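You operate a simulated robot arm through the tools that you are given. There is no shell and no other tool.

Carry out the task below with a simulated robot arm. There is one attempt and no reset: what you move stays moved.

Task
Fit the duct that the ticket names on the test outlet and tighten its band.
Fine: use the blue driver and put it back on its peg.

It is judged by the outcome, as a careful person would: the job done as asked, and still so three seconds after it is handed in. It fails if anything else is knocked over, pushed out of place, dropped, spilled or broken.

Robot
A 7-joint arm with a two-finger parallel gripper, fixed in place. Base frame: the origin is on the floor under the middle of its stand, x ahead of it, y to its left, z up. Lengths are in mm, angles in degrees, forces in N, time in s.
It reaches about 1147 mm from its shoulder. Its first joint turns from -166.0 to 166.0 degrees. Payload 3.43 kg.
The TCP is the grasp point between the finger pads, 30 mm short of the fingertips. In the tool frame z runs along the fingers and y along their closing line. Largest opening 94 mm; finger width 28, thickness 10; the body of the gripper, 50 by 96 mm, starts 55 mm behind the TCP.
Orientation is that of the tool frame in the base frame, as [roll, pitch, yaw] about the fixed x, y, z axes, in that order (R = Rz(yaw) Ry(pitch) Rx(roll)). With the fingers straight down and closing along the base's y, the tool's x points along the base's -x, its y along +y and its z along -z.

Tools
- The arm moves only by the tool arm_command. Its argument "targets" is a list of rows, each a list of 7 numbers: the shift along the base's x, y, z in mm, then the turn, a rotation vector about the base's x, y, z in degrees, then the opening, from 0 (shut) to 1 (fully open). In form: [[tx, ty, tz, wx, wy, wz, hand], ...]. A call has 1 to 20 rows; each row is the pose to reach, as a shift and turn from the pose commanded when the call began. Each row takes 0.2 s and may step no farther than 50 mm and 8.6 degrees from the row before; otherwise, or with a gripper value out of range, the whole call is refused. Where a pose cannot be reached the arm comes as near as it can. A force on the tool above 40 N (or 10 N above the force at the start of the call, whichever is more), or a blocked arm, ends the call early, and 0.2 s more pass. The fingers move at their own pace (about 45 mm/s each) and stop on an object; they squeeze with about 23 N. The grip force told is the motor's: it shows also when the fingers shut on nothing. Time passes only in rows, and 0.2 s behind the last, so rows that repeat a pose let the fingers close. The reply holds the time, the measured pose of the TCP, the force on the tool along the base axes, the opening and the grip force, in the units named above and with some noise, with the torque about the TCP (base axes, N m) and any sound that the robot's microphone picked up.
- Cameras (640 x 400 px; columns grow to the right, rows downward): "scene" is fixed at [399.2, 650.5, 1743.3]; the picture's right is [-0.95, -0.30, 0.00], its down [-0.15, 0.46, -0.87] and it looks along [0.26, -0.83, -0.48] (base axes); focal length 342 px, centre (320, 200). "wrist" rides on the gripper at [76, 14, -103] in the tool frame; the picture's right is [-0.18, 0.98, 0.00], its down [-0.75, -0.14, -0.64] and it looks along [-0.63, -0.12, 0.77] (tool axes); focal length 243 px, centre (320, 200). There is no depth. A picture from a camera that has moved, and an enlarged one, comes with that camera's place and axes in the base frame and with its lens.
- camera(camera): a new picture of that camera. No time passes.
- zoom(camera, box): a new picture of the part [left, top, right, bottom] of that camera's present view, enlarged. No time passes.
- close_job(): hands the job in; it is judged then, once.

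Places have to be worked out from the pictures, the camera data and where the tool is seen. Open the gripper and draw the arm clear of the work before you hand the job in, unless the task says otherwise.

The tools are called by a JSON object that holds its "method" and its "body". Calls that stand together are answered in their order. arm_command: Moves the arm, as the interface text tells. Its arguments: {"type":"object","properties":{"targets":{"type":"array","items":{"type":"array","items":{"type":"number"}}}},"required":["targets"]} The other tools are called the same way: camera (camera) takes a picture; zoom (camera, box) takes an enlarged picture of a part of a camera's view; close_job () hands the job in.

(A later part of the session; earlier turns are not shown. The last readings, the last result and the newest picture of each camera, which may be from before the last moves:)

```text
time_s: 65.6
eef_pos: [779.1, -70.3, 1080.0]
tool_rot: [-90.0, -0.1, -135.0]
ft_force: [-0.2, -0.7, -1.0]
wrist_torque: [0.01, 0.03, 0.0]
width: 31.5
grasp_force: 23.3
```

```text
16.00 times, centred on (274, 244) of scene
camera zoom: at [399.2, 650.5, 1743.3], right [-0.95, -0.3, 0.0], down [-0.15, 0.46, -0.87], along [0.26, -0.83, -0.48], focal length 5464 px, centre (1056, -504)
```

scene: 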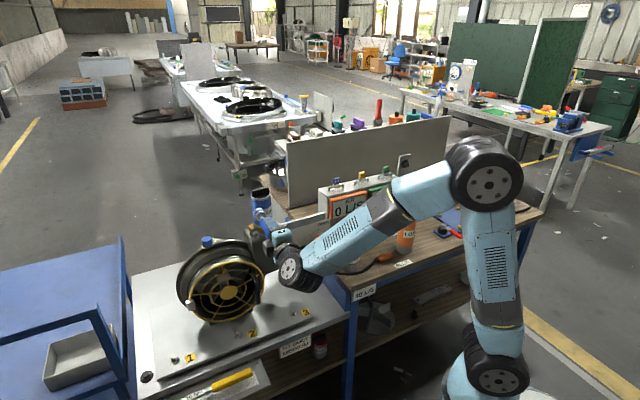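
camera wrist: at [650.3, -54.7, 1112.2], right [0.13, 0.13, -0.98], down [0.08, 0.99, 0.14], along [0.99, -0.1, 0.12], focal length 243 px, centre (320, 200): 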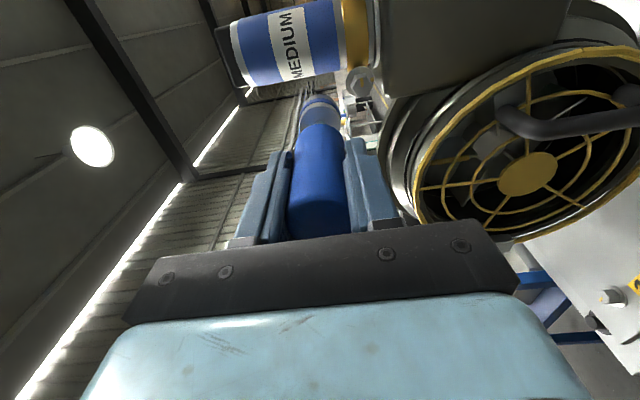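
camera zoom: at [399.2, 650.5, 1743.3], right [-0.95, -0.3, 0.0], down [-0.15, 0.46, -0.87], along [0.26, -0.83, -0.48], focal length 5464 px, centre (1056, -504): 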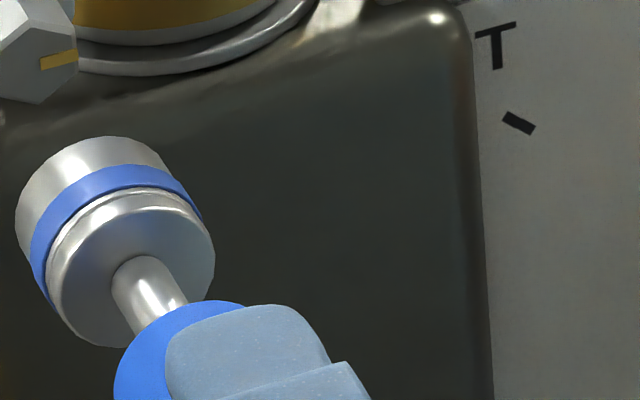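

Scene and wrist together suggest the hex sits about 2 mm toward -n from my axis, with the height right. I'll shift 2 mm, advance to just short of the head, then feel my way in gently.

{"method": "arm_command", "body": {"targets": [[-1.4, -1.4, 0.1, 0, 0, 0, 0], [12.7, -15.5, 0.1, 0, 0, 0, 0], [26.9, -29.7, 0.1, 0, 0, 0, 0], [34, -36.8, 0.1, 0, 0, 0, 0]]}}

{"method": "zoom", "body": {"camera": "wrist", "box": [288, 66, 352, 106]}}

{"method": "zoom", "body": {"camera": "scene", "box": [246, 224, 278, 244]}}

```text
time_s: 66.6
eef_pos: [812.1, -107.7, 1080.4]
tool_rot: [-90.1, -0.1, -135.0]
ft_force: [0.3, -0.1, -2.5]
wrist_torque: [0.01, 0.04, 0.02]
width: 31.3
grasp_force: 23.5
```

```text
10.00 times, centred on (320, 86) of wrist
camera zoom: at [687.7, -88.5, 1067.0], right [0.13, 0.13, -0.98], down [0.08, 0.99, 0.14], along [0.99, -0.1, 0.12], focal length 2426 px, centre (320, 1340)
```

zoom: 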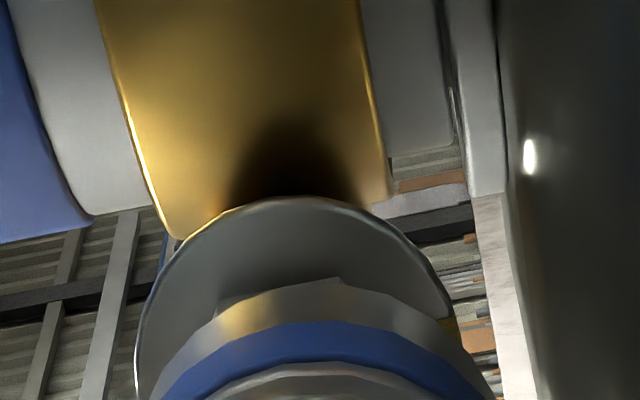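

```text
16.00 times, centred on (262, 234) of scene
camera zoom: at [399.2, 650.5, 1743.3], right [-0.95, -0.3, 0.0], down [-0.15, 0.46, -0.87], along [0.26, -0.83, -0.48], focal length 5464 px, centre (1248, -344)
```

zoom: 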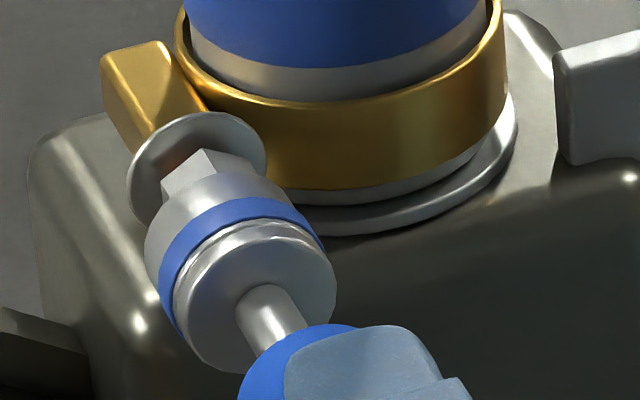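

I'll zoom in on the socket body itself in the wrist view, to see whether the driver sits exactly on the tool axis.

{"method": "zoom", "body": {"camera": "wrist", "box": [280, 90, 360, 140]}}

{"method": "zoom", "body": {"camera": "wrist", "box": [270, 120, 370, 240]}}

```text
8.00 times, centred on (320, 115) of wrist
camera zoom: at [687.7, -88.5, 1067.0], right [0.13, 0.13, -0.98], down [0.08, 0.99, 0.14], along [0.99, -0.1, 0.12], focal length 1941 px, centre (320, 880)
```

zoom: 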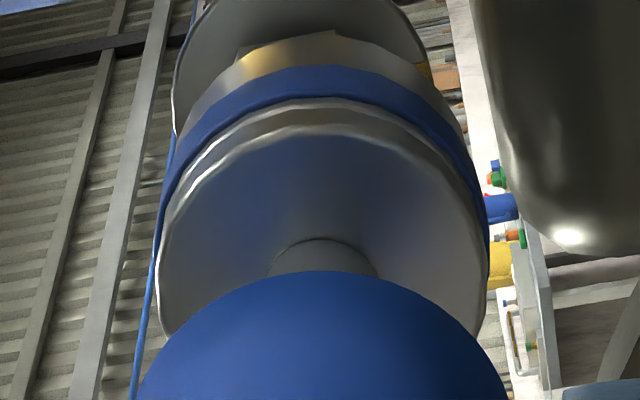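

```text
3.33 times, centred on (320, 180) of wrist
camera zoom: at [687.7, -88.5, 1067.0], right [0.13, 0.13, -0.98], down [0.08, 0.99, 0.14], along [0.99, -0.1, 0.12], focal length 809 px, centre (320, 267)
```

zoom: 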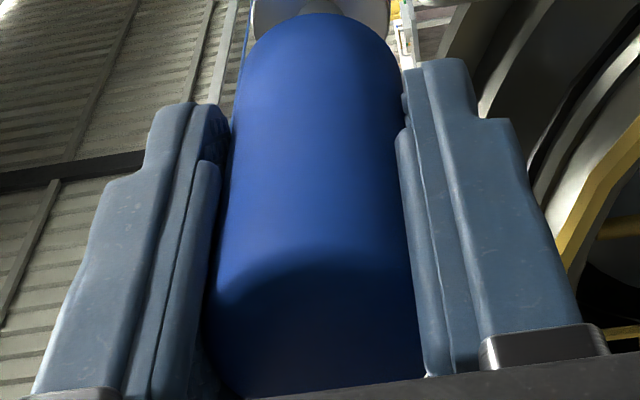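

The two cameras disagree about the across-axis (n) offset. Rolling the tool by -90° puts the wrist camera above the driver, so that offset reads directly, and it also pre-winds the wrist for tightening. I'll back off and raise first, then roll in small increments.

{"method": "arm_command", "body": {"targets": [[-14, 14, 0, 0, 0, 0, 0], [-28, 28, 0, 0, 0, 0, 0], [-42, 42, 0, 0, 0, 0, 0], [-56, 56, 20, 0, 0, 0, 0], [-63, 63, 50, 0, 0, 0, 0], [-63, 63, 70, 0, 0, 0, 0], [-63, 63, 70, -5.5, 5.5, 0, 0], [-63, 63, 70, -11, 11, 0, 0], [-63, 63, 70, -16.5, 16.5, 0, 0]]}}

{"method": "camera", "body": {"camera": "scene"}}

```text
time_s: 68.6
eef_pos: [749.3, -45.3, 1151.7]
tool_rot: [-89.9, -23.6, -135.1]
ft_force: [-0.2, -0.1, -1.6]
wrist_torque: [0.02, 0.05, 0.04]
width: 31.0
grasp_force: 23.7
```

```text
taken
```

scene: 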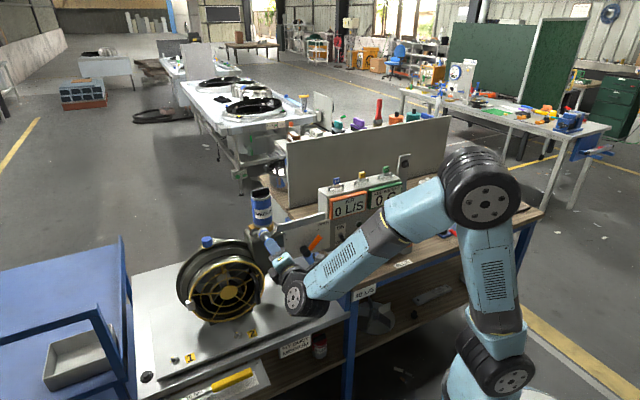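

The roll works. I'll continue by another 33°.

{"method": "arm_command", "body": {"targets": [[0, 0, 0, -5.8, 5.8, 0, 0], [0, 0, 0, -11.6, 11.6, 0, 0], [0, 0, 0, -17.4, 17.4, 0, 0], [0, 0, 0, -23.2, 23.2, 0, 0]]}}

```text
time_s: 69.8
eef_pos: [742.9, -116.4, 1146.9]
tool_rot: [-91.5, -56.4, -140.6]
ft_force: [0.2, 0.1, -1.0]
wrist_torque: [0.03, 0.02, 0.01]
width: 31.2
grasp_force: 23.4
stopped in row 4: the arm was blocked; the commanded pose is now the measured one
```

The wrist reached a joint limit near -56° of roll and the arm drifted, still clear of everything. I'll go back to about -40° of roll at the staging point.

{"method": "arm_command", "body": {"targets": [[1.2, 17.7, 1.4, 2.45, -3.3, 1.7, 0], [2.4, 35.5, 2.8, 4.9, -6.6, 3.4, 0], [3.6, 53.3, 4.1, 7.35, -9.9, 5.1, 0], [4.8, 71, 5.5, 9.8, -13.2, 6.85, 0]]}}

{"method": "camera", "body": {"camera": "scene"}}

{"method": "camera", "body": {"camera": "wrist"}}

```text
time_s: 70.8
eef_pos: [748.2, -43.8, 1151.7]
tool_rot: [-89.1, -40.0, -135.5]
ft_force: [-0.1, -0.1, -1.1]
wrist_torque: [0.01, 0.02, -0.04]
width: 31.2
grasp_force: 22.9
```

```text
taken
```

scene: 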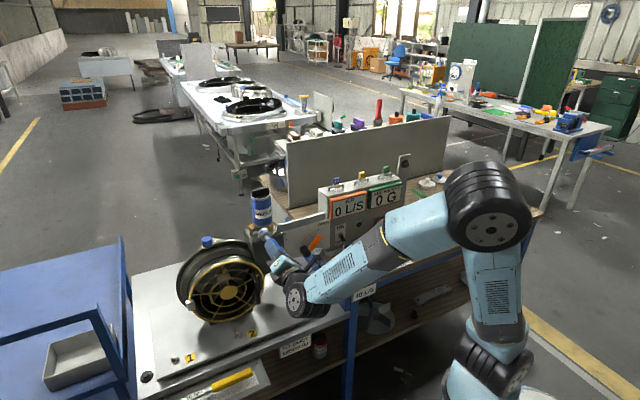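

```text
taken
camera wrist: at [628.6, -19.4, 1189.3], right [-0.34, -0.36, -0.87], down [0.02, 0.92, -0.38], along [0.94, -0.15, -0.31], focal length 243 px, centre (320, 200)
```

wrist: 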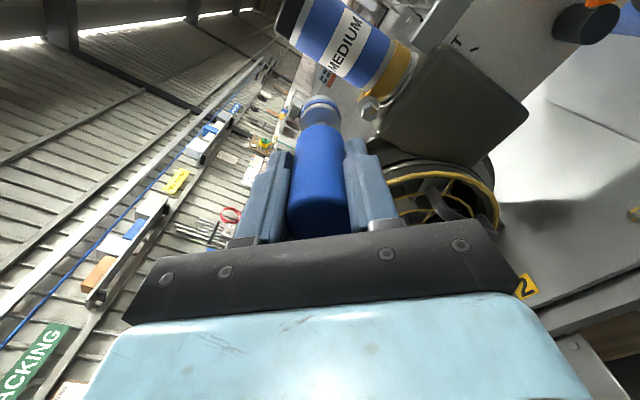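

At about -40° of roll the camera's sideways axis mixes n and z differently, which gives me an independent check. I'll level the tool (0.7°), go down to the axis height and approach to about 15 mm from the head.

{"method": "arm_command", "body": {"targets": [[0, 0, -35, 0.25, 0.25, 0, 0], [0, 0, -70, 0.49, 0.49, 0, 0], [20, -20, -70, 0.49, 0.49, 0, 0], [40, -40, -70, 0.49, 0.49, 0, 0], [59.5, -59.5, -70, 0.49, 0.49, 0, 0], [59.5, -59.5, -70, 0.49, 0.49, 0, 0]]}}

{"method": "zoom", "body": {"camera": "wrist", "box": [280, 60, 360, 110]}}

{"method": "zoom", "body": {"camera": "scene", "box": [246, 224, 278, 244]}}

```text
time_s: 72.2
eef_pos: [805.0, -105.5, 1080.7]
tool_rot: [-90.0, -40.1, -135.0]
ft_force: [0.5, -0.6, -2.1]
wrist_torque: [0.04, 0.03, 0.01]
width: 31.2
grasp_force: 23.0
```

```text
8.00 times, centred on (320, 85) of wrist
camera zoom: at [686.7, -79.9, 1120.0], right [-0.35, -0.35, -0.87], down [0.02, 0.93, -0.38], along [0.94, -0.15, -0.32], focal length 1941 px, centre (320, 1120)
```

zoom: 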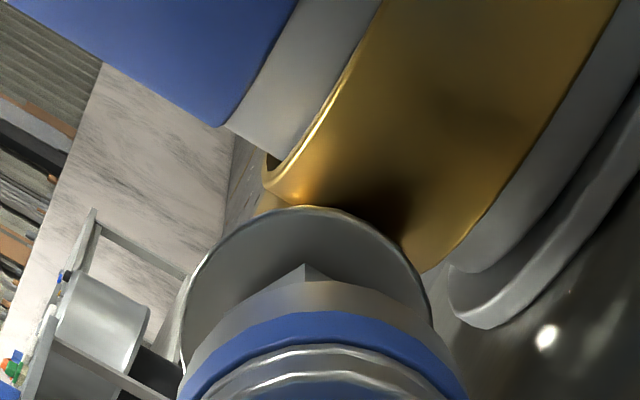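

```text
16.00 times, centred on (262, 234) of scene
camera zoom: at [399.2, 650.5, 1743.3], right [-0.95, -0.3, 0.0], down [-0.15, 0.46, -0.87], along [0.26, -0.83, -0.48], focal length 5464 px, centre (1248, -344)
```

zoom: 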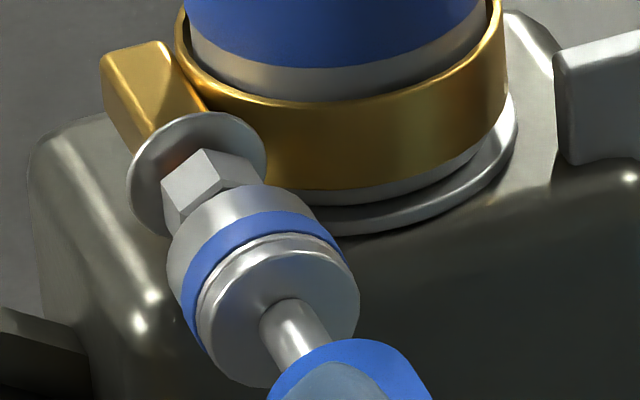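

The scene view now shows near alignment. I'll measure the socket's own centre in this wrist view too.

{"method": "zoom", "body": {"camera": "wrist", "box": [280, 80, 360, 130]}}

{"method": "zoom", "body": {"camera": "wrist", "box": [296, 82, 344, 112]}}

```text
8.00 times, centred on (320, 105) of wrist
camera zoom: at [686.7, -79.9, 1120.0], right [-0.35, -0.35, -0.87], down [0.02, 0.93, -0.38], along [0.94, -0.15, -0.32], focal length 1941 px, centre (320, 960)
```

zoom: 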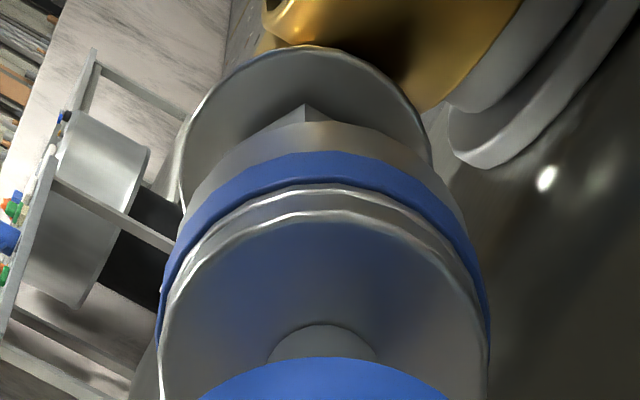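

```text
13.33 times, centred on (320, 97) of wrist
camera zoom: at [686.7, -79.9, 1120.0], right [-0.35, -0.35, -0.87], down [0.02, 0.93, -0.38], along [0.94, -0.15, -0.32], focal length 3235 px, centre (320, 1573)
```

zoom: 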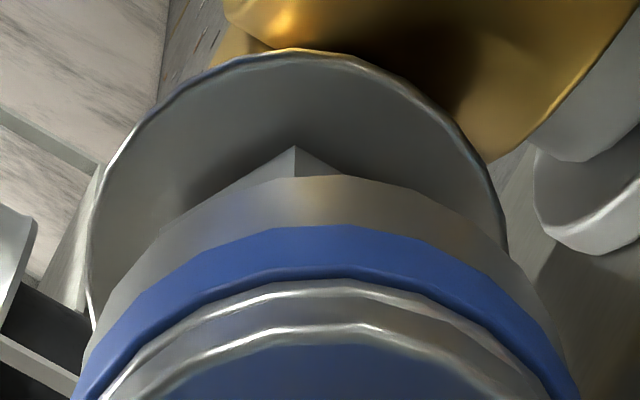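

Combining both views, the hex is about 2.2 mm above the driver's axis and aligned across. I'll raise 2.1 mm and re-check.

{"method": "arm_command", "body": {"targets": [[0, 0, 1, 0, 0, 0, 0], [0, 0, 2.1, 0, 0, 0, 0], [0, 0, 2.1, 0, 0, 0, 0]]}}

{"method": "zoom", "body": {"camera": "wrist", "box": [296, 82, 344, 112]}}

{"method": "zoom", "body": {"camera": "scene", "box": [246, 224, 278, 244]}}

```text
time_s: 73.0
eef_pos: [805.0, -104.1, 1084.6]
tool_rot: [-90.1, -40.1, -134.9]
ft_force: [-0.1, 1.3, -0.8]
wrist_torque: [0.02, 0.0, 0.0]
width: 31.3
grasp_force: 22.6
```

```text
13.33 times, centred on (320, 97) of wrist
camera zoom: at [686.9, -79.2, 1123.1], right [-0.35, -0.35, -0.87], down [0.02, 0.93, -0.38], along [0.94, -0.15, -0.32], focal length 3235 px, centre (320, 1573)
```

zoom: 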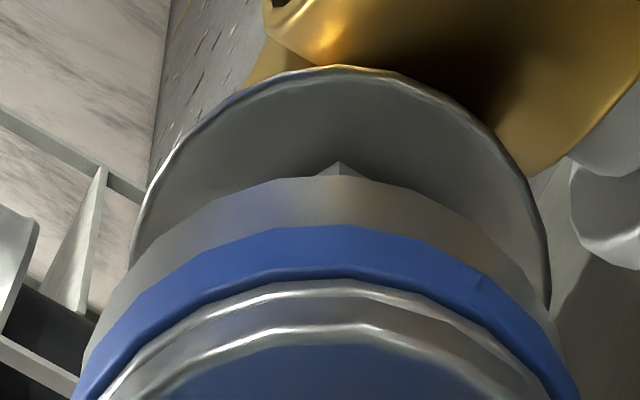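

```text
16.00 times, centred on (262, 234) of scene
camera zoom: at [399.2, 650.5, 1743.3], right [-0.95, -0.3, 0.0], down [-0.15, 0.46, -0.87], along [0.26, -0.83, -0.48], focal length 5464 px, centre (1248, -344)
```

zoom: 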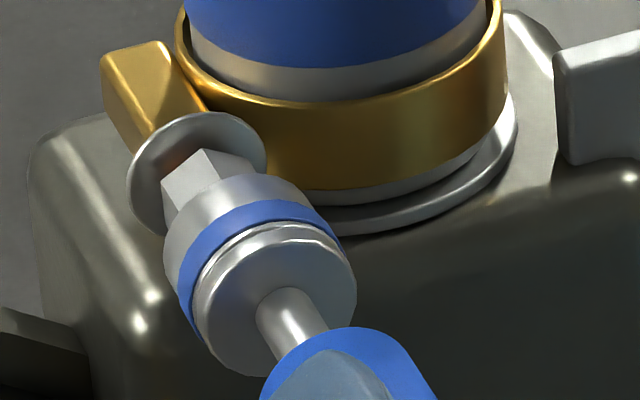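

I overshot slightly: the hex is now about 0.9 mm below the axis and 0.4 mm toward -n. I'll apply a small correction and measure again.

{"method": "arm_command", "body": {"targets": [[-0.3, -0.3, -0.4, 0, 0, 0, 0], [-0.3, -0.3, -0.7, 0, 0, 0, 0], [-0.3, -0.3, -0.7, 0, 0, 0, 0]]}}

{"method": "zoom", "body": {"camera": "wrist", "box": [296, 82, 344, 112]}}

{"method": "zoom", "body": {"camera": "scene", "box": [246, 224, 278, 244]}}

```text
time_s: 73.8
eef_pos: [805.4, -105.4, 1083.3]
tool_rot: [-90.0, -40.1, -134.9]
ft_force: [0.2, -0.8, -1.5]
wrist_torque: [0.03, -0.01, -0.03]
width: 31.3
grasp_force: 23.0
```

```text
13.33 times, centred on (320, 97) of wrist
camera zoom: at [686.9, -79.8, 1121.8], right [-0.35, -0.35, -0.87], down [0.02, 0.93, -0.38], along [0.94, -0.15, -0.32], focal length 3235 px, centre (320, 1573)
```

zoom: 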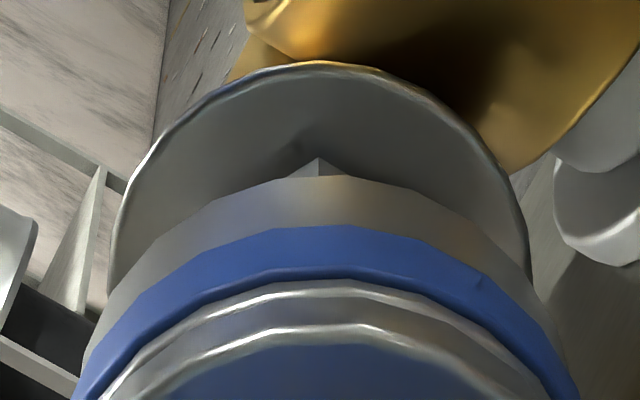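

```text
16.00 times, centred on (262, 234) of scene
camera zoom: at [399.2, 650.5, 1743.3], right [-0.95, -0.3, 0.0], down [-0.15, 0.46, -0.87], along [0.26, -0.83, -0.48], focal length 5464 px, centre (1248, -344)
```

zoom: 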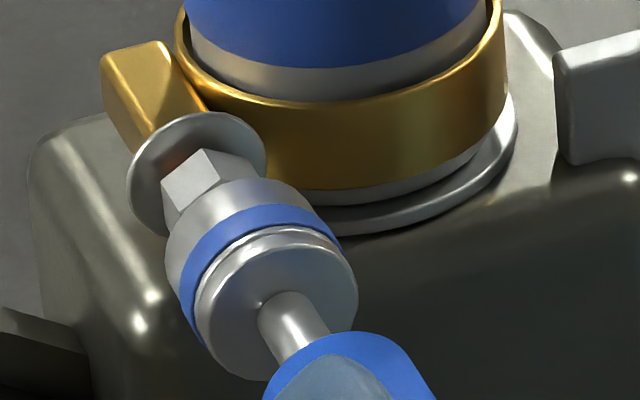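

Alignment is now within about 0.4 mm in both views. I'll advance along the axis in small steps and watch the force.

{"method": "arm_command", "body": {"targets": [[3, -3, 0.2, 0, 0, 0, 0], [6, -6, 0.2, 0, 0, 0, 0], [8, -8, 0.2, 0, 0, 0, 0], [10, -10, 0.2, 0, 0, 0, 0]]}}

{"method": "zoom", "body": {"camera": "scene", "box": [246, 224, 278, 244]}}

{"method": "zoom", "body": {"camera": "wrist", "box": [296, 82, 344, 112]}}

```text
time_s: 74.8
eef_pos: [815.7, -115.4, 1082.9]
tool_rot: [-90.0, -40.1, -134.9]
ft_force: [0.4, 0.4, -1.0]
wrist_torque: [0.03, -0.01, -0.01]
width: 31.3
grasp_force: 22.8
```

```text
16.00 times, centred on (262, 234) of scene
camera zoom: at [399.2, 650.5, 1743.3], right [-0.95, -0.3, 0.0], down [-0.15, 0.46, -0.87], along [0.26, -0.83, -0.48], focal length 5464 px, centre (1248, -344)
```

zoom: 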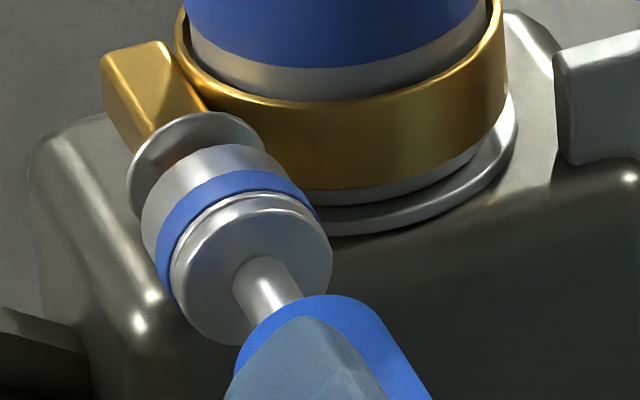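

```text
13.33 times, centred on (320, 97) of wrist
camera zoom: at [697.6, -89.7, 1121.5], right [-0.35, -0.35, -0.87], down [0.02, 0.93, -0.38], along [0.94, -0.15, -0.32], focal length 3235 px, centre (320, 1573)
```

zoom: 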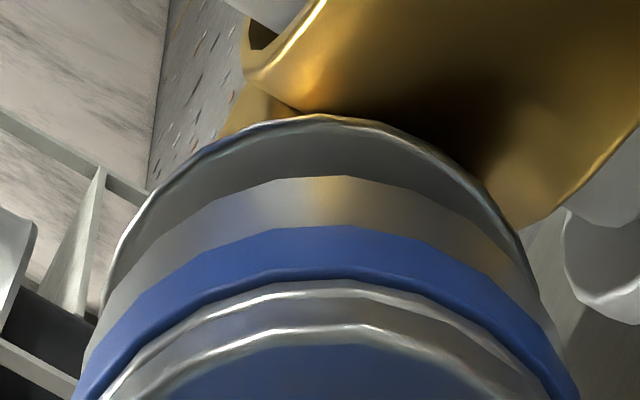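

Still no contact, and the socket tip seems to be reaching over the hex. I'll keep advancing gently.

{"method": "arm_command", "body": {"targets": [[0.9, -1.2, 0, 0, 0, 0, 0], [2, -2.4, 0, 0, 0, 0, 0], [3.2, -3.6, 0, 0, 0, 0, 0]]}}

```text
time_s: 75.6
eef_pos: [818.7, -119.0, 1082.7]
tool_rot: [-90.1, -40.2, -134.9]
ft_force: [0.2, -0.7, -1.1]
wrist_torque: [0.03, 0.05, -0.04]
width: 31.6
grasp_force: 22.9
```

{"method": "arm_command", "body": {"targets": [[1.4, -1.4, 0, 0, 0, 0, 0], [2.8, -2.8, 0, 0, 0, 0, 0], [4.2, -4.2, 0, 0, 0, 0, 0]]}}

{"method": "zoom", "body": {"camera": "scene", "box": [246, 224, 278, 244]}}

{"method": "zoom", "body": {"camera": "wrist", "box": [296, 82, 344, 112]}}

```text
time_s: 76.4
eef_pos: [823.3, -120.6, 1083.5]
tool_rot: [-90.1, -40.1, -135.0]
ft_force: [-18.0, 11.4, -2.7]
wrist_torque: [0.1, 0.1, -0.51]
width: 31.5
grasp_force: 23.1
```

```text
16.00 times, centred on (262, 234) of scene
camera zoom: at [399.2, 650.5, 1743.3], right [-0.95, -0.3, 0.0], down [-0.15, 0.46, -0.87], along [0.26, -0.83, -0.48], focal length 5464 px, centre (1248, -344)
```

zoom: 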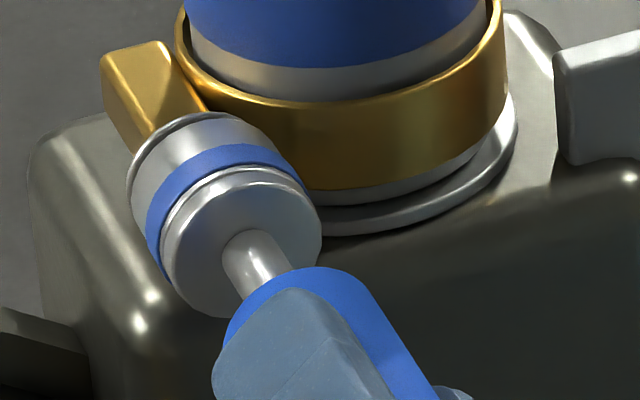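

```text
13.33 times, centred on (320, 97) of wrist
camera zoom: at [703.5, -96.8, 1122.4], right [-0.35, -0.35, -0.87], down [0.02, 0.93, -0.38], along [0.94, -0.15, -0.32], focal length 3235 px, centre (320, 1573)
```

zoom: 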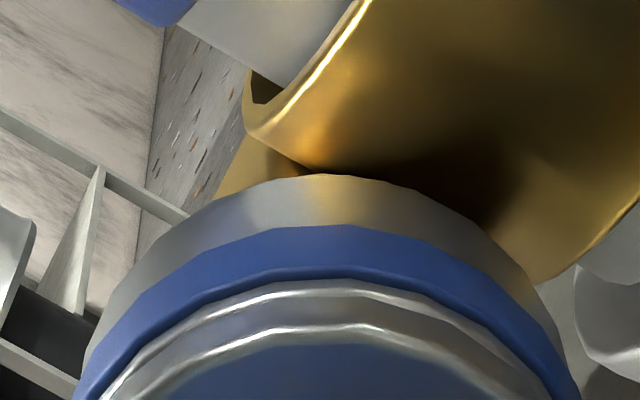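

The socket covers the hex and bears on the washer (21 N axial), so it is fully engaged. Seen from the driver's side the hex mark is at 3 o'clock and the washer mark at 6, so tightening should be about a quarter turn clockwise. I'll ease the axial load and start turning.

{"method": "arm_command", "body": {"targets": [[-1, 0.8, 0, 0, 0, 0, 0], [-1, 0.8, 0, 0, 0, 0, 0]]}}

```text
time_s: 77.0
eef_pos: [822.8, -121.0, 1083.3]
tool_rot: [-90.0, -40.2, -135.0]
ft_force: [-8.8, 5.6, -5.6]
wrist_torque: [0.31, 0.33, -0.15]
width: 31.6
grasp_force: 22.6
```

Axial load is about 10 N. I'll turn clockwise 24° and read the torque.

{"method": "arm_command", "body": {"targets": [[0, 0, 0, 4.24, -4.24, 0, 0], [0, 0, 0, 8.49, -8.49, 0, 0], [0, 0, 0, 12.73, -12.73, 0, 0], [0, 0, 0, 16.97, -16.97, 0, 0]]}}

{"method": "zoom", "body": {"camera": "scene", "box": [246, 220, 278, 240]}}

{"method": "zoom", "body": {"camera": "wrist", "box": [270, 70, 370, 240]}}

```text
time_s: 78.0
eef_pos: [822.5, -120.0, 1083.0]
tool_rot: [-90.0, -16.1, -134.9]
ft_force: [-8.8, 0.1, -13.2]
wrist_torque: [0.36, 0.4, -0.31]
width: 31.6
grasp_force: 22.7
```

```text
16.00 times, centred on (262, 230) of scene
camera zoom: at [399.2, 650.5, 1743.3], right [-0.95, -0.3, 0.0], down [-0.15, 0.46, -0.87], along [0.26, -0.83, -0.48], focal length 5464 px, centre (1248, -280)
```

zoom: 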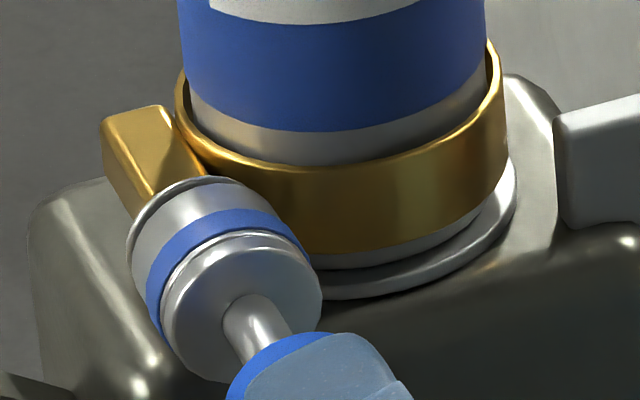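

```text
2.35 times, centred on (320, 155) of wrist
camera zoom: at [696.5, -103.7, 1090.8], right [-0.07, -0.07, -1.0], down [0.09, 0.99, -0.07], along [0.99, -0.09, -0.06], focal length 571 px, centre (320, 306)
```

zoom: 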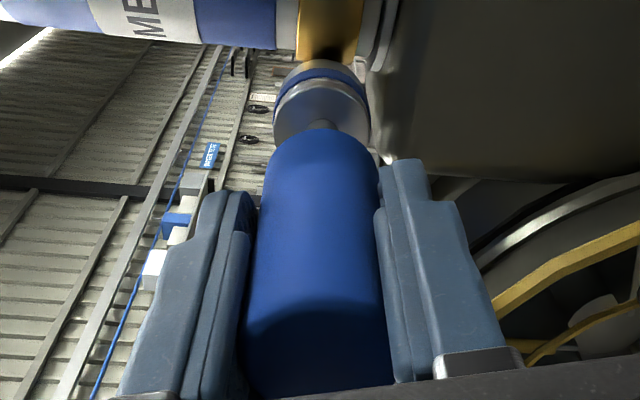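

Side loads built up (about 12 N down and 6 N toward -n), so I'll re-centre slightly along those forces and continue turning.

{"method": "arm_command", "body": {"targets": [[-0.4, -0.4, -1, 0, 0, 0, 0], [-0.4, -0.4, -1, 4.24, -4.24, 0, 0], [-0.4, -0.4, -1, 8.49, -8.49, 0, 0], [-0.4, -0.4, -1, 12.73, -12.73, 0, 0]]}}

```text
time_s: 79.0
eef_pos: [821.6, -122.2, 1080.7]
tool_rot: [-89.9, 2.1, -134.9]
ft_force: [-5.1, 0.7, -8.5]
wrist_torque: [0.29, 0.32, -0.09]
width: 31.6
grasp_force: 23.1
```

There is no torque about the axis after 42°. I'll pull back 28 mm to see whether the hex has actually turned.

{"method": "arm_command", "body": {"targets": [[-4, 4, 0, 0, 0, 0, 0], [-12, 12, 0, 0, 0, 0, 0], [-20, 20, 0, 0, 0, 0, 0], [-32, 32, 0, 0, 0, 0, 0], [-32, 32, 0, 0, 0, 0, 0]]}}

{"method": "zoom", "body": {"camera": "scene", "box": [246, 220, 278, 240]}}

{"method": "zoom", "body": {"camera": "wrist", "box": [280, 60, 360, 110]}}

```text
time_s: 80.2
eef_pos: [789.4, -91.0, 1080.4]
tool_rot: [-90.0, 1.8, -134.9]
ft_force: [0.4, -0.6, -1.0]
wrist_torque: [0.06, 0.05, 0.0]
width: 31.4
grasp_force: 22.9
```

```text
16.00 times, centred on (262, 230) of scene
camera zoom: at [399.2, 650.5, 1743.3], right [-0.95, -0.3, 0.0], down [-0.15, 0.46, -0.87], along [0.26, -0.83, -0.48], focal length 5464 px, centre (1248, -280)
```

zoom: 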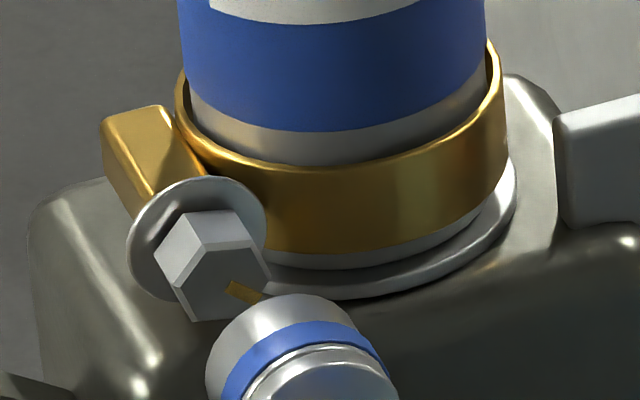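

```text
8.00 times, centred on (320, 85) of wrist
camera zoom: at [664.7, -71.7, 1065.1], right [0.15, 0.15, -0.98], down [0.07, 0.98, 0.17], along [0.99, -0.1, 0.14], focal length 1941 px, centre (320, 1120)
```

zoom: 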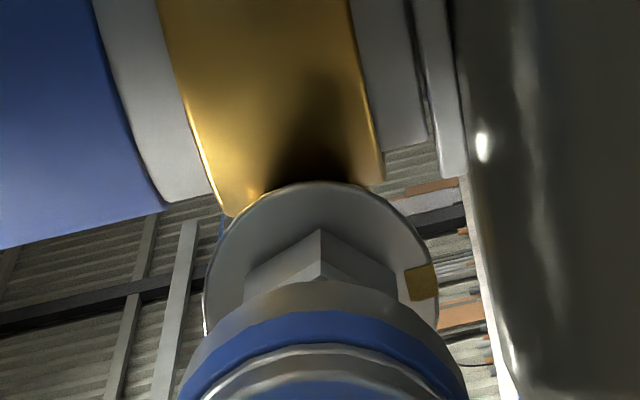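

The hex has turned about 42° (its mark now points between 3 and 6 o'clock), so the driver does engage. I'll re-seat it at this same roll and continue turning the remaining quarter turn.

{"method": "arm_command", "body": {"targets": [[10, -10, -0.2, 0, 0, 0, 0], [20, -20, -0.4, 0, 0, 0, 0], [26, -26, -0.4, 0, 0, 0, 0], [30, -30, -0.4, 0, 0, 0, 0], [32, -32, -0.4, 0, 0, 0, 0]]}}

{"method": "zoom", "body": {"camera": "scene", "box": [246, 220, 278, 240]}}

```text
time_s: 81.4
eef_pos: [823.4, -122.0, 1080.6]
tool_rot: [-90.0, 1.8, -135.0]
ft_force: [-4.5, 3.4, -2.0]
wrist_torque: [0.06, 0.09, -0.13]
width: 31.4
grasp_force: 22.5
```

```text
16.00 times, centred on (262, 230) of scene
camera zoom: at [399.2, 650.5, 1743.3], right [-0.95, -0.3, 0.0], down [-0.15, 0.46, -0.87], along [0.26, -0.83, -0.48], focal length 5464 px, centre (1248, -280)
```

zoom: 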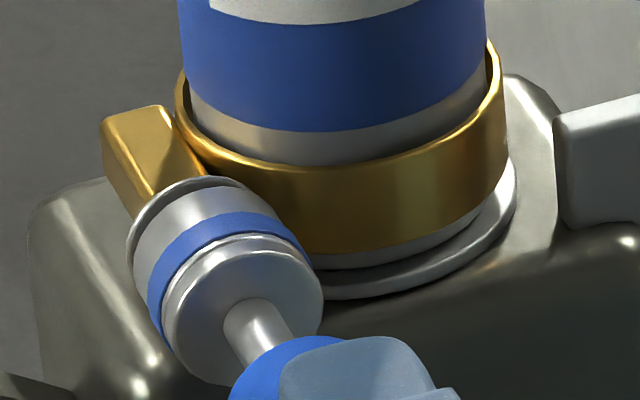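

It re-seated cleanly with low side forces. I'll turn another 24° clockwise.

{"method": "arm_command", "body": {"targets": [[0, 0, 0, 4.24, -4.24, 0, 0], [0, 0, 0, 8.49, -8.49, 0, 0], [0, 0, 0, 12.73, -12.73, 0, 0], [0, 0, 0, 16.97, -16.97, 0, 0]]}}

```text
time_s: 82.4
eef_pos: [823.0, -122.3, 1081.3]
tool_rot: [-90.1, 26.1, -135.1]
ft_force: [-13.1, 5.6, -16.3]
wrist_torque: [0.47, 0.52, -0.22]
width: 31.6
grasp_force: 23.3
```

The side loads fit the driver sitting about 3.5 mm off the tool axis, so I'll compensate for that orbit while turning on to about +50° of roll (about 90° total).

{"method": "arm_command", "body": {"targets": [[0, 0, -1.4, 0, 0, 0, 0], [0.14, 0.14, -1.75, 4.6, -4.6, 0, 0], [0.3, 0.3, -2.07, 9.19, -9.19, 0, 0], [0.45, 0.45, -2.3, 12.73, -12.73, 0, 0]]}}

```text
time_s: 83.4
eef_pos: [822.6, -121.2, 1080.0]
tool_rot: [-90.0, 44.0, -134.9]
ft_force: [-10.7, 8.3, -8.9]
wrist_torque: [0.13, 0.19, 0.33]
width: 31.0
grasp_force: 22.9
```

Still free, with no stop yet at about 84° of total turn. I'll continue in smaller steps.

{"method": "arm_command", "body": {"targets": [[0.1, 0.1, -0.6, 0, 0, 0, 0], [0.25, 0.25, -0.85, 2.83, -2.83, 0, 0], [0.4, 0.4, -1.05, 5.66, -5.66, 0, 0]]}}

```text
time_s: 84.2
eef_pos: [822.6, -120.0, 1079.1]
tool_rot: [-89.7, 51.9, -134.9]
ft_force: [-0.9, 4.1, -2.6]
wrist_torque: [0.0, 0.03, 0.57]
width: 31.3
grasp_force: 22.9
```

The tool has turned about 92° in total with no stop. I'll retract and check the marks.

{"method": "arm_command", "body": {"targets": [[-4, 4, 0, 0, 0, 0, 0], [-12, 12, 0, 0, 0, 0, 0], [-24, 24, 0, 0, 0, 0, 0], [-36, 36, 0, 0, 0, 0, 0], [-36, 36, 0, 0, 0, 0, 0]]}}

{"method": "zoom", "body": {"camera": "scene", "box": [246, 220, 278, 240]}}

{"method": "zoom", "body": {"camera": "wrist", "box": [280, 60, 360, 110]}}

```text
time_s: 85.4
eef_pos: [786.9, -84.6, 1077.6]
tool_rot: [-90.1, 51.9, -135.0]
ft_force: [0.7, -0.6, -0.8]
wrist_torque: [0.01, 0.02, 0.02]
width: 31.2
grasp_force: 22.6
```

```text
16.00 times, centred on (262, 230) of scene
camera zoom: at [399.2, 650.5, 1743.3], right [-0.95, -0.3, 0.0], down [-0.15, 0.46, -0.87], along [0.26, -0.83, -0.48], focal length 5464 px, centre (1248, -280)
```

zoom: 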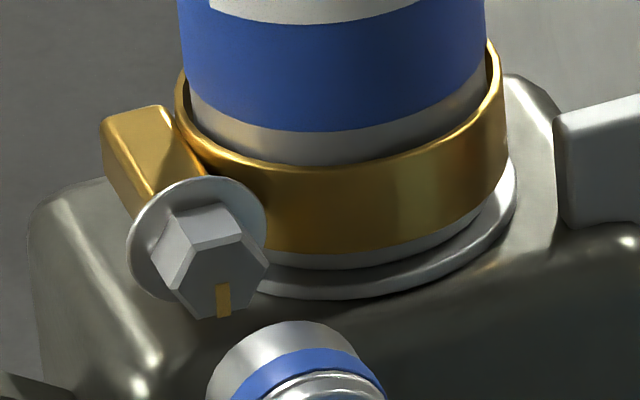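

```text
8.00 times, centred on (320, 85) of wrist
camera zoom: at [690.9, -37.3, 1009.7], right [0.63, 0.63, -0.46], down [-0.2, 0.7, 0.68], along [0.75, -0.33, 0.57], focal length 1941 px, centre (320, 1120)
```

zoom: 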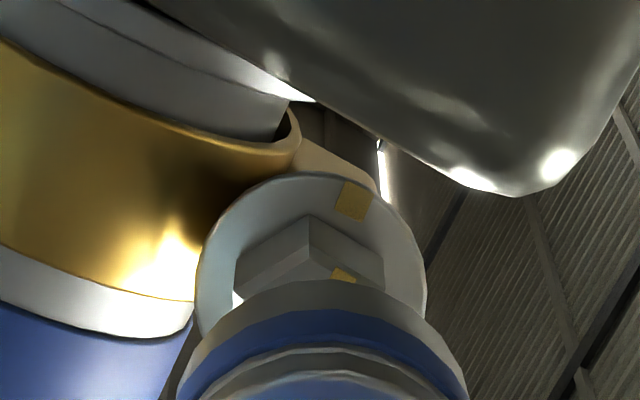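

The hex mark now appears lined up with the washer mark. I'll zoom in to verify.

{"method": "zoom", "body": {"camera": "wrist", "box": [300, 76, 348, 106]}}

{"method": "zoom", "body": {"camera": "scene", "box": [250, 224, 274, 239]}}

```text
13.33 times, centred on (324, 91) of wrist
camera zoom: at [690.9, -37.3, 1009.7], right [0.63, 0.63, -0.46], down [-0.2, 0.7, 0.68], along [0.75, -0.33, 0.57], focal length 3235 px, centre (267, 1653)
```

zoom: 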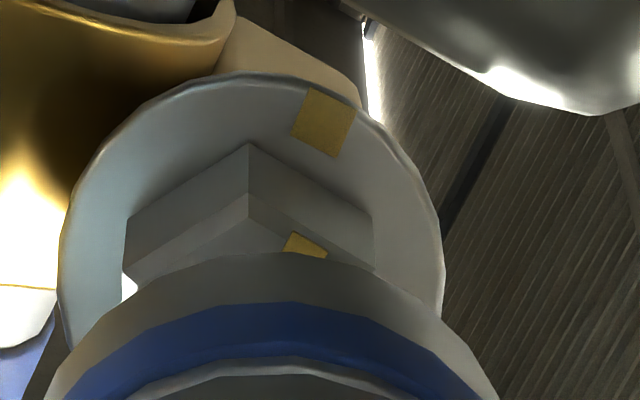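

```text
16.00 times, centred on (262, 232) of scene
camera zoom: at [399.2, 650.5, 1743.3], right [-0.95, -0.3, 0.0], down [-0.15, 0.46, -0.87], along [0.26, -0.83, -0.48], focal length 5464 px, centre (1248, -304)
```

zoom: 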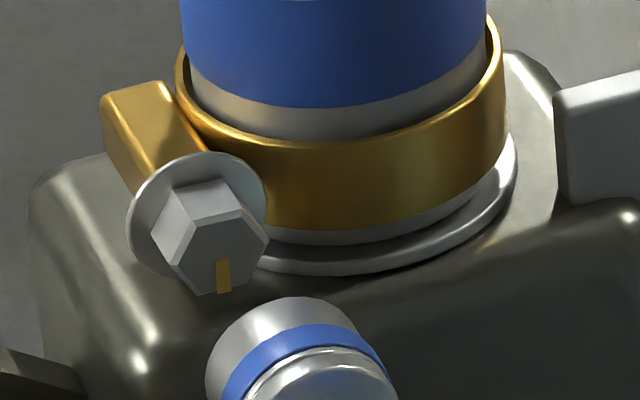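

The hex mark and the washer mark line up at 6 o'clock, so the band screw is tightened the indicated quarter turn. I'll now back away, rise and roll the tool back to 0° to return the driver.

{"method": "arm_command", "body": {"targets": [[-14, 14, 10, 0, 0, 0, 0], [-28, 28, 35, 0, 0, 0, 0], [-28, 28, 70, 0, 0, 0, 0], [-28, 28, 70, -5.3, 5.3, 0, 0], [-28, 28, 70, -10.6, 10.6, 0, 0], [-28, 28, 70, -15.9, 15.9, 0, 0], [-28, 28, 70, -21.2, 21.2, 0, 0], [-28, 28, 70, -26.5, 26.5, 0, 0], [-28, 28, 70, -31.8, 31.8, 0, 0], [-28, 28, 70, -36.7, 36.7, 0, 0]]}}

{"method": "zoom", "body": {"camera": "scene", "box": [236, 190, 300, 240]}}

{"method": "camera", "body": {"camera": "wrist"}}

```text
time_s: 87.6
eef_pos: [758.8, -57.5, 1148.2]
tool_rot: [-90.0, -0.1, -135.1]
ft_force: [-0.5, -0.1, -1.2]
wrist_torque: [0.02, 0.01, -0.03]
width: 31.5
grasp_force: 22.6
```

```text
8.00 times, centred on (268, 215) of scene
camera zoom: at [399.2, 650.5, 1743.3], right [-0.95, -0.3, 0.0], down [-0.15, 0.46, -0.87], along [0.26, -0.83, -0.48], focal length 2732 px, centre (736, 80)
```

zoom: 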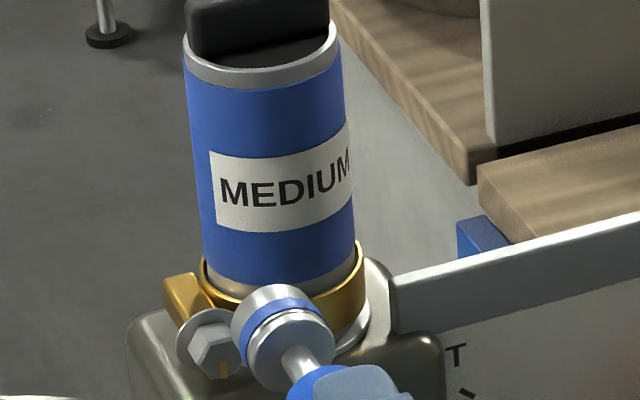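

```text
taken
camera wrist: at [633.5, -38.7, 1135.3], right [0.13, 0.13, -0.98], down [0.08, 0.99, 0.14], along [0.99, -0.1, 0.12], focal length 243 px, centre (320, 200)
```

wrist: 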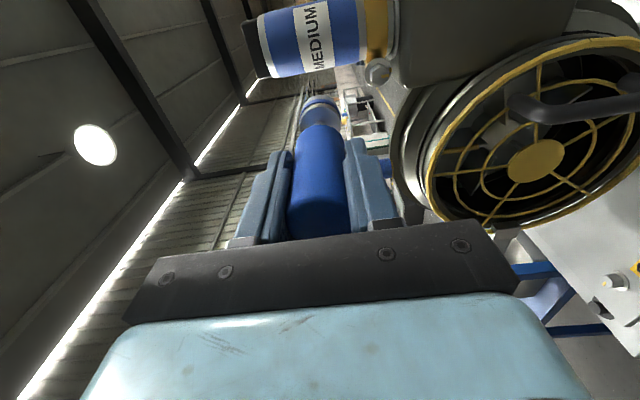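

From here the hex face is visible unobstructed, so I'll take one more look at the marks.

{"method": "zoom", "body": {"camera": "wrist", "box": [350, 50, 406, 85]}}

```text
11.43 times, centred on (378, 68) of wrist
camera zoom: at [633.5, -38.7, 1135.3], right [0.13, 0.13, -0.98], down [0.08, 0.99, 0.14], along [0.99, -0.1, 0.12], focal length 2773 px, centre (-343, 1714)
```

zoom: 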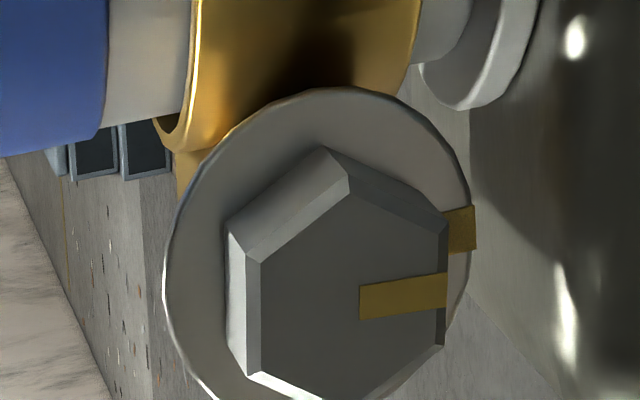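

Both marks point the same way, so the band is tightened. Now I carry the driver back, at z≈1200, toward its peg.

{"method": "arm_command", "body": {"targets": [[0, 0, 35, 0, 0, 0, 0], [-25, -30, 51, 0, 0, 0, 0], [-53.1, -64.4, 51, 0, 0, 0, 0], [-81.4, -98.7, 51, 0, 0, 0, 0], [-109.7, -133, 51, 0, 0, 0, 0], [-138, -167.4, 51, 0, 0, 0, 0], [-166.2, -201.7, 51, 0, 0, 0, 0], [-194.5, -236, 51, 0, 0, 0, 0], [-222.8, -270.3, 51, 0, 0, 0, 0], [-251.1, -304.7, 51, 0, 0, 0, 0], [-279.4, -339, 51, 0, 0, 0, 0], [-307.7, -373.3, 51, 0, 0, 0, 0], [-336, -407.6, 51, 0, 0, 0, 0], [-364.3, -442, 51, 0, 0, 0, 0], [-392.6, -476.3, 51, 0, 0, 0, 0], [-420.9, -510.6, 51, 0, 0, 0, 0], [-449.2, -545, 51, 0, 0, 0, 0], [-477.5, -579.3, 51, 0, 0, 0, 0]]}}

{"method": "camera", "body": {"camera": "scene"}}

{"method": "camera", "body": {"camera": "wrist"}}

```text
time_s: 91.4
eef_pos: [279.9, -640.7, 1197.9]
tool_rot: [-90.0, 0.1, -134.9]
ft_force: [-0.9, 0.1, -0.3]
wrist_torque: [0.05, 0.0, -0.02]
width: 31.3
grasp_force: 23.0
```

```text
taken
```

scene: 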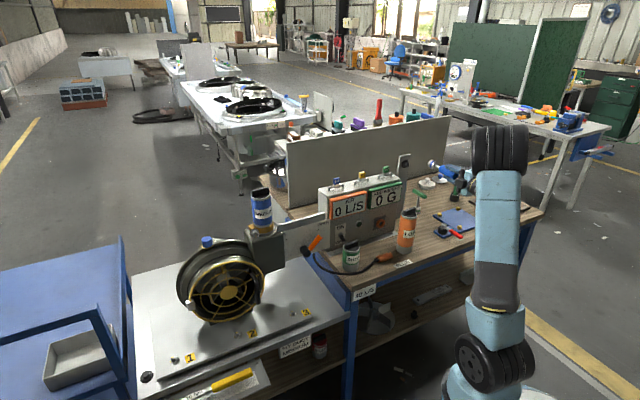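

```text
taken
camera wrist: at [155.6, -620.9, 1184.5], right [0.13, 0.13, -0.98], down [0.08, 0.99, 0.14], along [0.99, -0.09, 0.12], focal length 243 px, centre (320, 200)
```

wrist: 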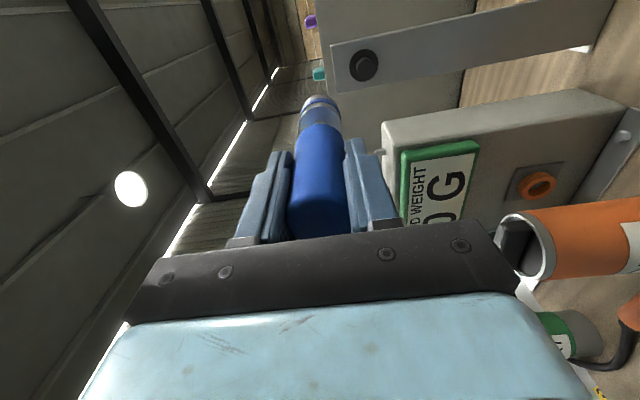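

The empty peg is in view. I'll move to about 55 mm in front of it at axis height.

{"method": "arm_command", "body": {"targets": [[0, 0, -35, 0, 0, 0, 0], [10, -10, -59.6, 0, 0, 0, 0], [30, -30, -59.6, 0, 0, 0, 0], [49.1, -49.1, -59.6, 0, 0, 0, 0], [49.1, -49.1, -59.6, 0, 0, 0, 0]]}}

{"method": "zoom", "body": {"camera": "scene", "box": [390, 150, 470, 200]}}

{"method": "zoom", "body": {"camera": "wrist", "box": [264, 60, 376, 130]}}

{"method": "zoom", "body": {"camera": "scene", "box": [394, 150, 434, 175]}}

```text
time_s: 92.6
eef_pos: [332.2, -686.0, 1139.1]
tool_rot: [-90.0, 0.0, -135.0]
ft_force: [0.4, -0.3, -2.2]
wrist_torque: [0.03, 0.02, -0.01]
width: 31.5
grasp_force: 23.1
```

```text
8.00 times, centred on (430, 175) of scene
camera zoom: at [399.2, 650.5, 1743.3], right [-0.95, -0.3, 0.0], down [-0.15, 0.46, -0.87], along [0.26, -0.83, -0.48], focal length 2732 px, centre (-560, 400)
```

zoom: 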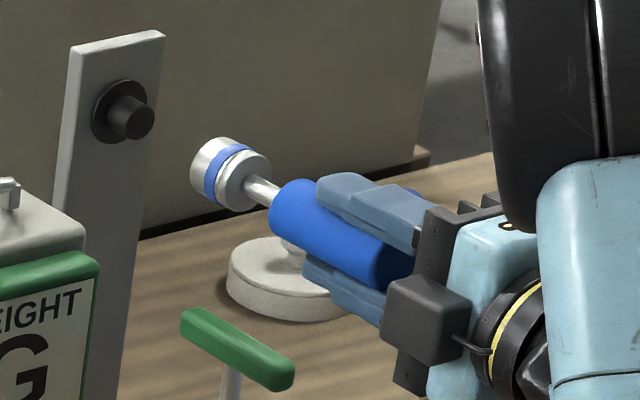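

```text
5.71 times, centred on (320, 95) of wrist
camera zoom: at [206.5, -667.5, 1125.0], right [0.13, 0.13, -0.98], down [0.08, 0.99, 0.14], along [0.99, -0.1, 0.12], focal length 1386 px, centre (320, 800)
```

zoom: 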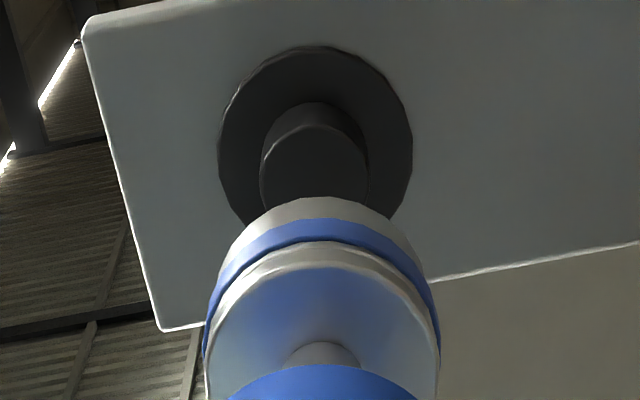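

```text
16.00 times, centred on (414, 162) of scene
camera zoom: at [399.2, 650.5, 1743.3], right [-0.95, -0.3, 0.0], down [-0.15, 0.46, -0.87], along [0.26, -0.83, -0.48], focal length 5464 px, centre (-1184, 800)
```

zoom: 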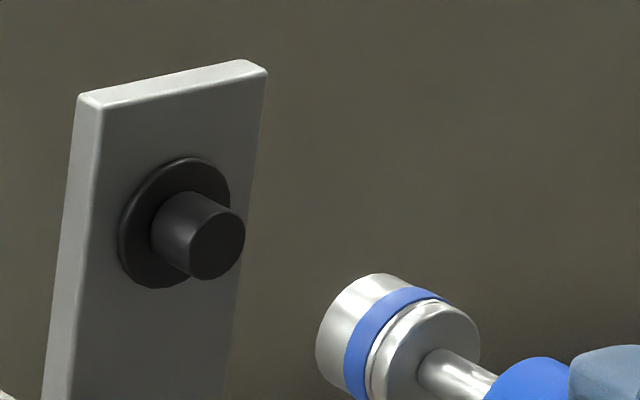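

Compared with when I took it, the pin sits about 1.9 mm toward -n and 1.1 mm above the driver's axis. I'll correct that and advance to about 14 mm from the pin.

{"method": "arm_command", "body": {"targets": [[-1.3, -1.3, 1.1, 0, 0, 0, 0], [10, -12.6, 1.1, 0, 0, 0, 0], [21, -23.6, 1.1, 0, 0, 0, 0], [31.2, -33.8, 1.1, 0, 0, 0, 0], [31.2, -33.8, 1.1, 0, 0, 0, 0]]}}

{"method": "zoom", "body": {"camera": "scene", "box": [394, 150, 434, 175]}}

{"method": "zoom", "body": {"camera": "wrist", "box": [264, 60, 376, 130]}}

```text
time_s: 93.8
eef_pos: [363.1, -720.3, 1141.5]
tool_rot: [-89.9, 0.1, -135.0]
ft_force: [0.2, 0.9, -1.8]
wrist_torque: [0.02, 0.03, -0.01]
width: 31.7
grasp_force: 23.0
```

```text
16.00 times, centred on (414, 162) of scene
camera zoom: at [399.2, 650.5, 1743.3], right [-0.95, -0.3, 0.0], down [-0.15, 0.46, -0.87], along [0.26, -0.83, -0.48], focal length 5464 px, centre (-1184, 800)
```

zoom: 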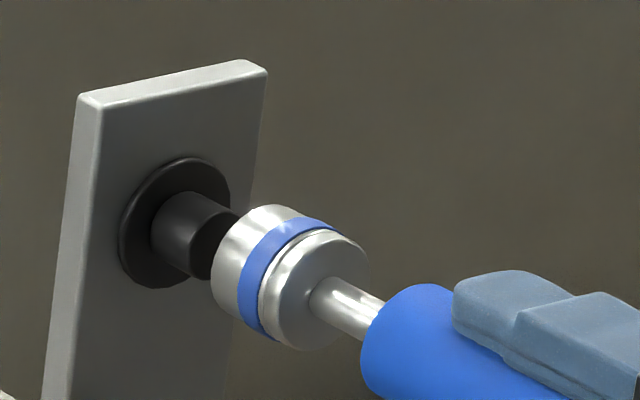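

```text
5.71 times, centred on (320, 95) of wrist
camera zoom: at [237.4, -701.3, 1127.7], right [0.13, 0.13, -0.98], down [0.08, 0.99, 0.14], along [0.99, -0.1, 0.12], focal length 1386 px, centre (320, 800)
```

zoom: 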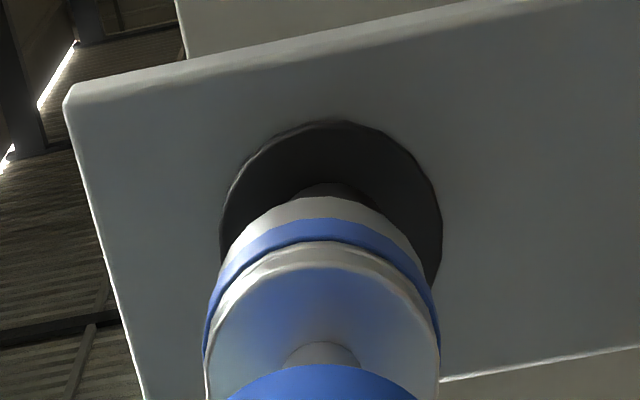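

Height overshot (the pin is now about 1.9 mm below the driver's axis) and n is still about 1.5–2 mm off. I'll correct again and re-measure.

{"method": "arm_command", "body": {"targets": [[-0.5, -0.5, -0.7, 0, 0, 0, 0], [-1, -1, -1.3, 0, 0, 0, 0], [-1, -1, -1.3, 0, 0, 0, 0]]}}

{"method": "zoom", "body": {"camera": "scene", "box": [394, 150, 434, 175]}}

{"method": "zoom", "body": {"camera": "wrist", "box": [280, 72, 360, 122]}}

```text
time_s: 94.6
eef_pos: [361.6, -720.9, 1139.1]
tool_rot: [-89.9, 0.1, -135.0]
ft_force: [-0.3, -0.1, -1.2]
wrist_torque: [0.03, 0.03, 0.0]
width: 31.2
grasp_force: 22.9
```

```text
16.00 times, centred on (414, 162) of scene
camera zoom: at [399.2, 650.5, 1743.3], right [-0.95, -0.3, 0.0], down [-0.15, 0.46, -0.87], along [0.26, -0.83, -0.48], focal length 5464 px, centre (-1184, 800)
```

zoom: 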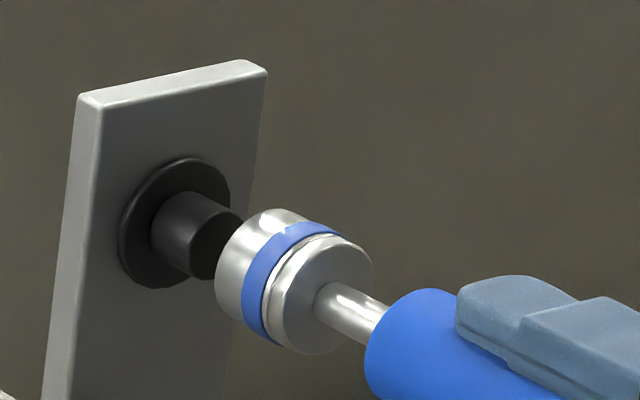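

```text
8.00 times, centred on (320, 97) of wrist
camera zoom: at [236.2, -702.0, 1126.2], right [0.13, 0.13, -0.98], down [0.08, 0.99, 0.14], along [0.99, -0.1, 0.12], focal length 1941 px, centre (320, 1024)
```

zoom: 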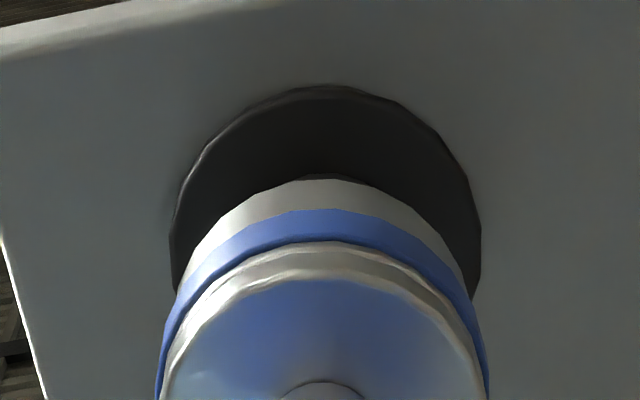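

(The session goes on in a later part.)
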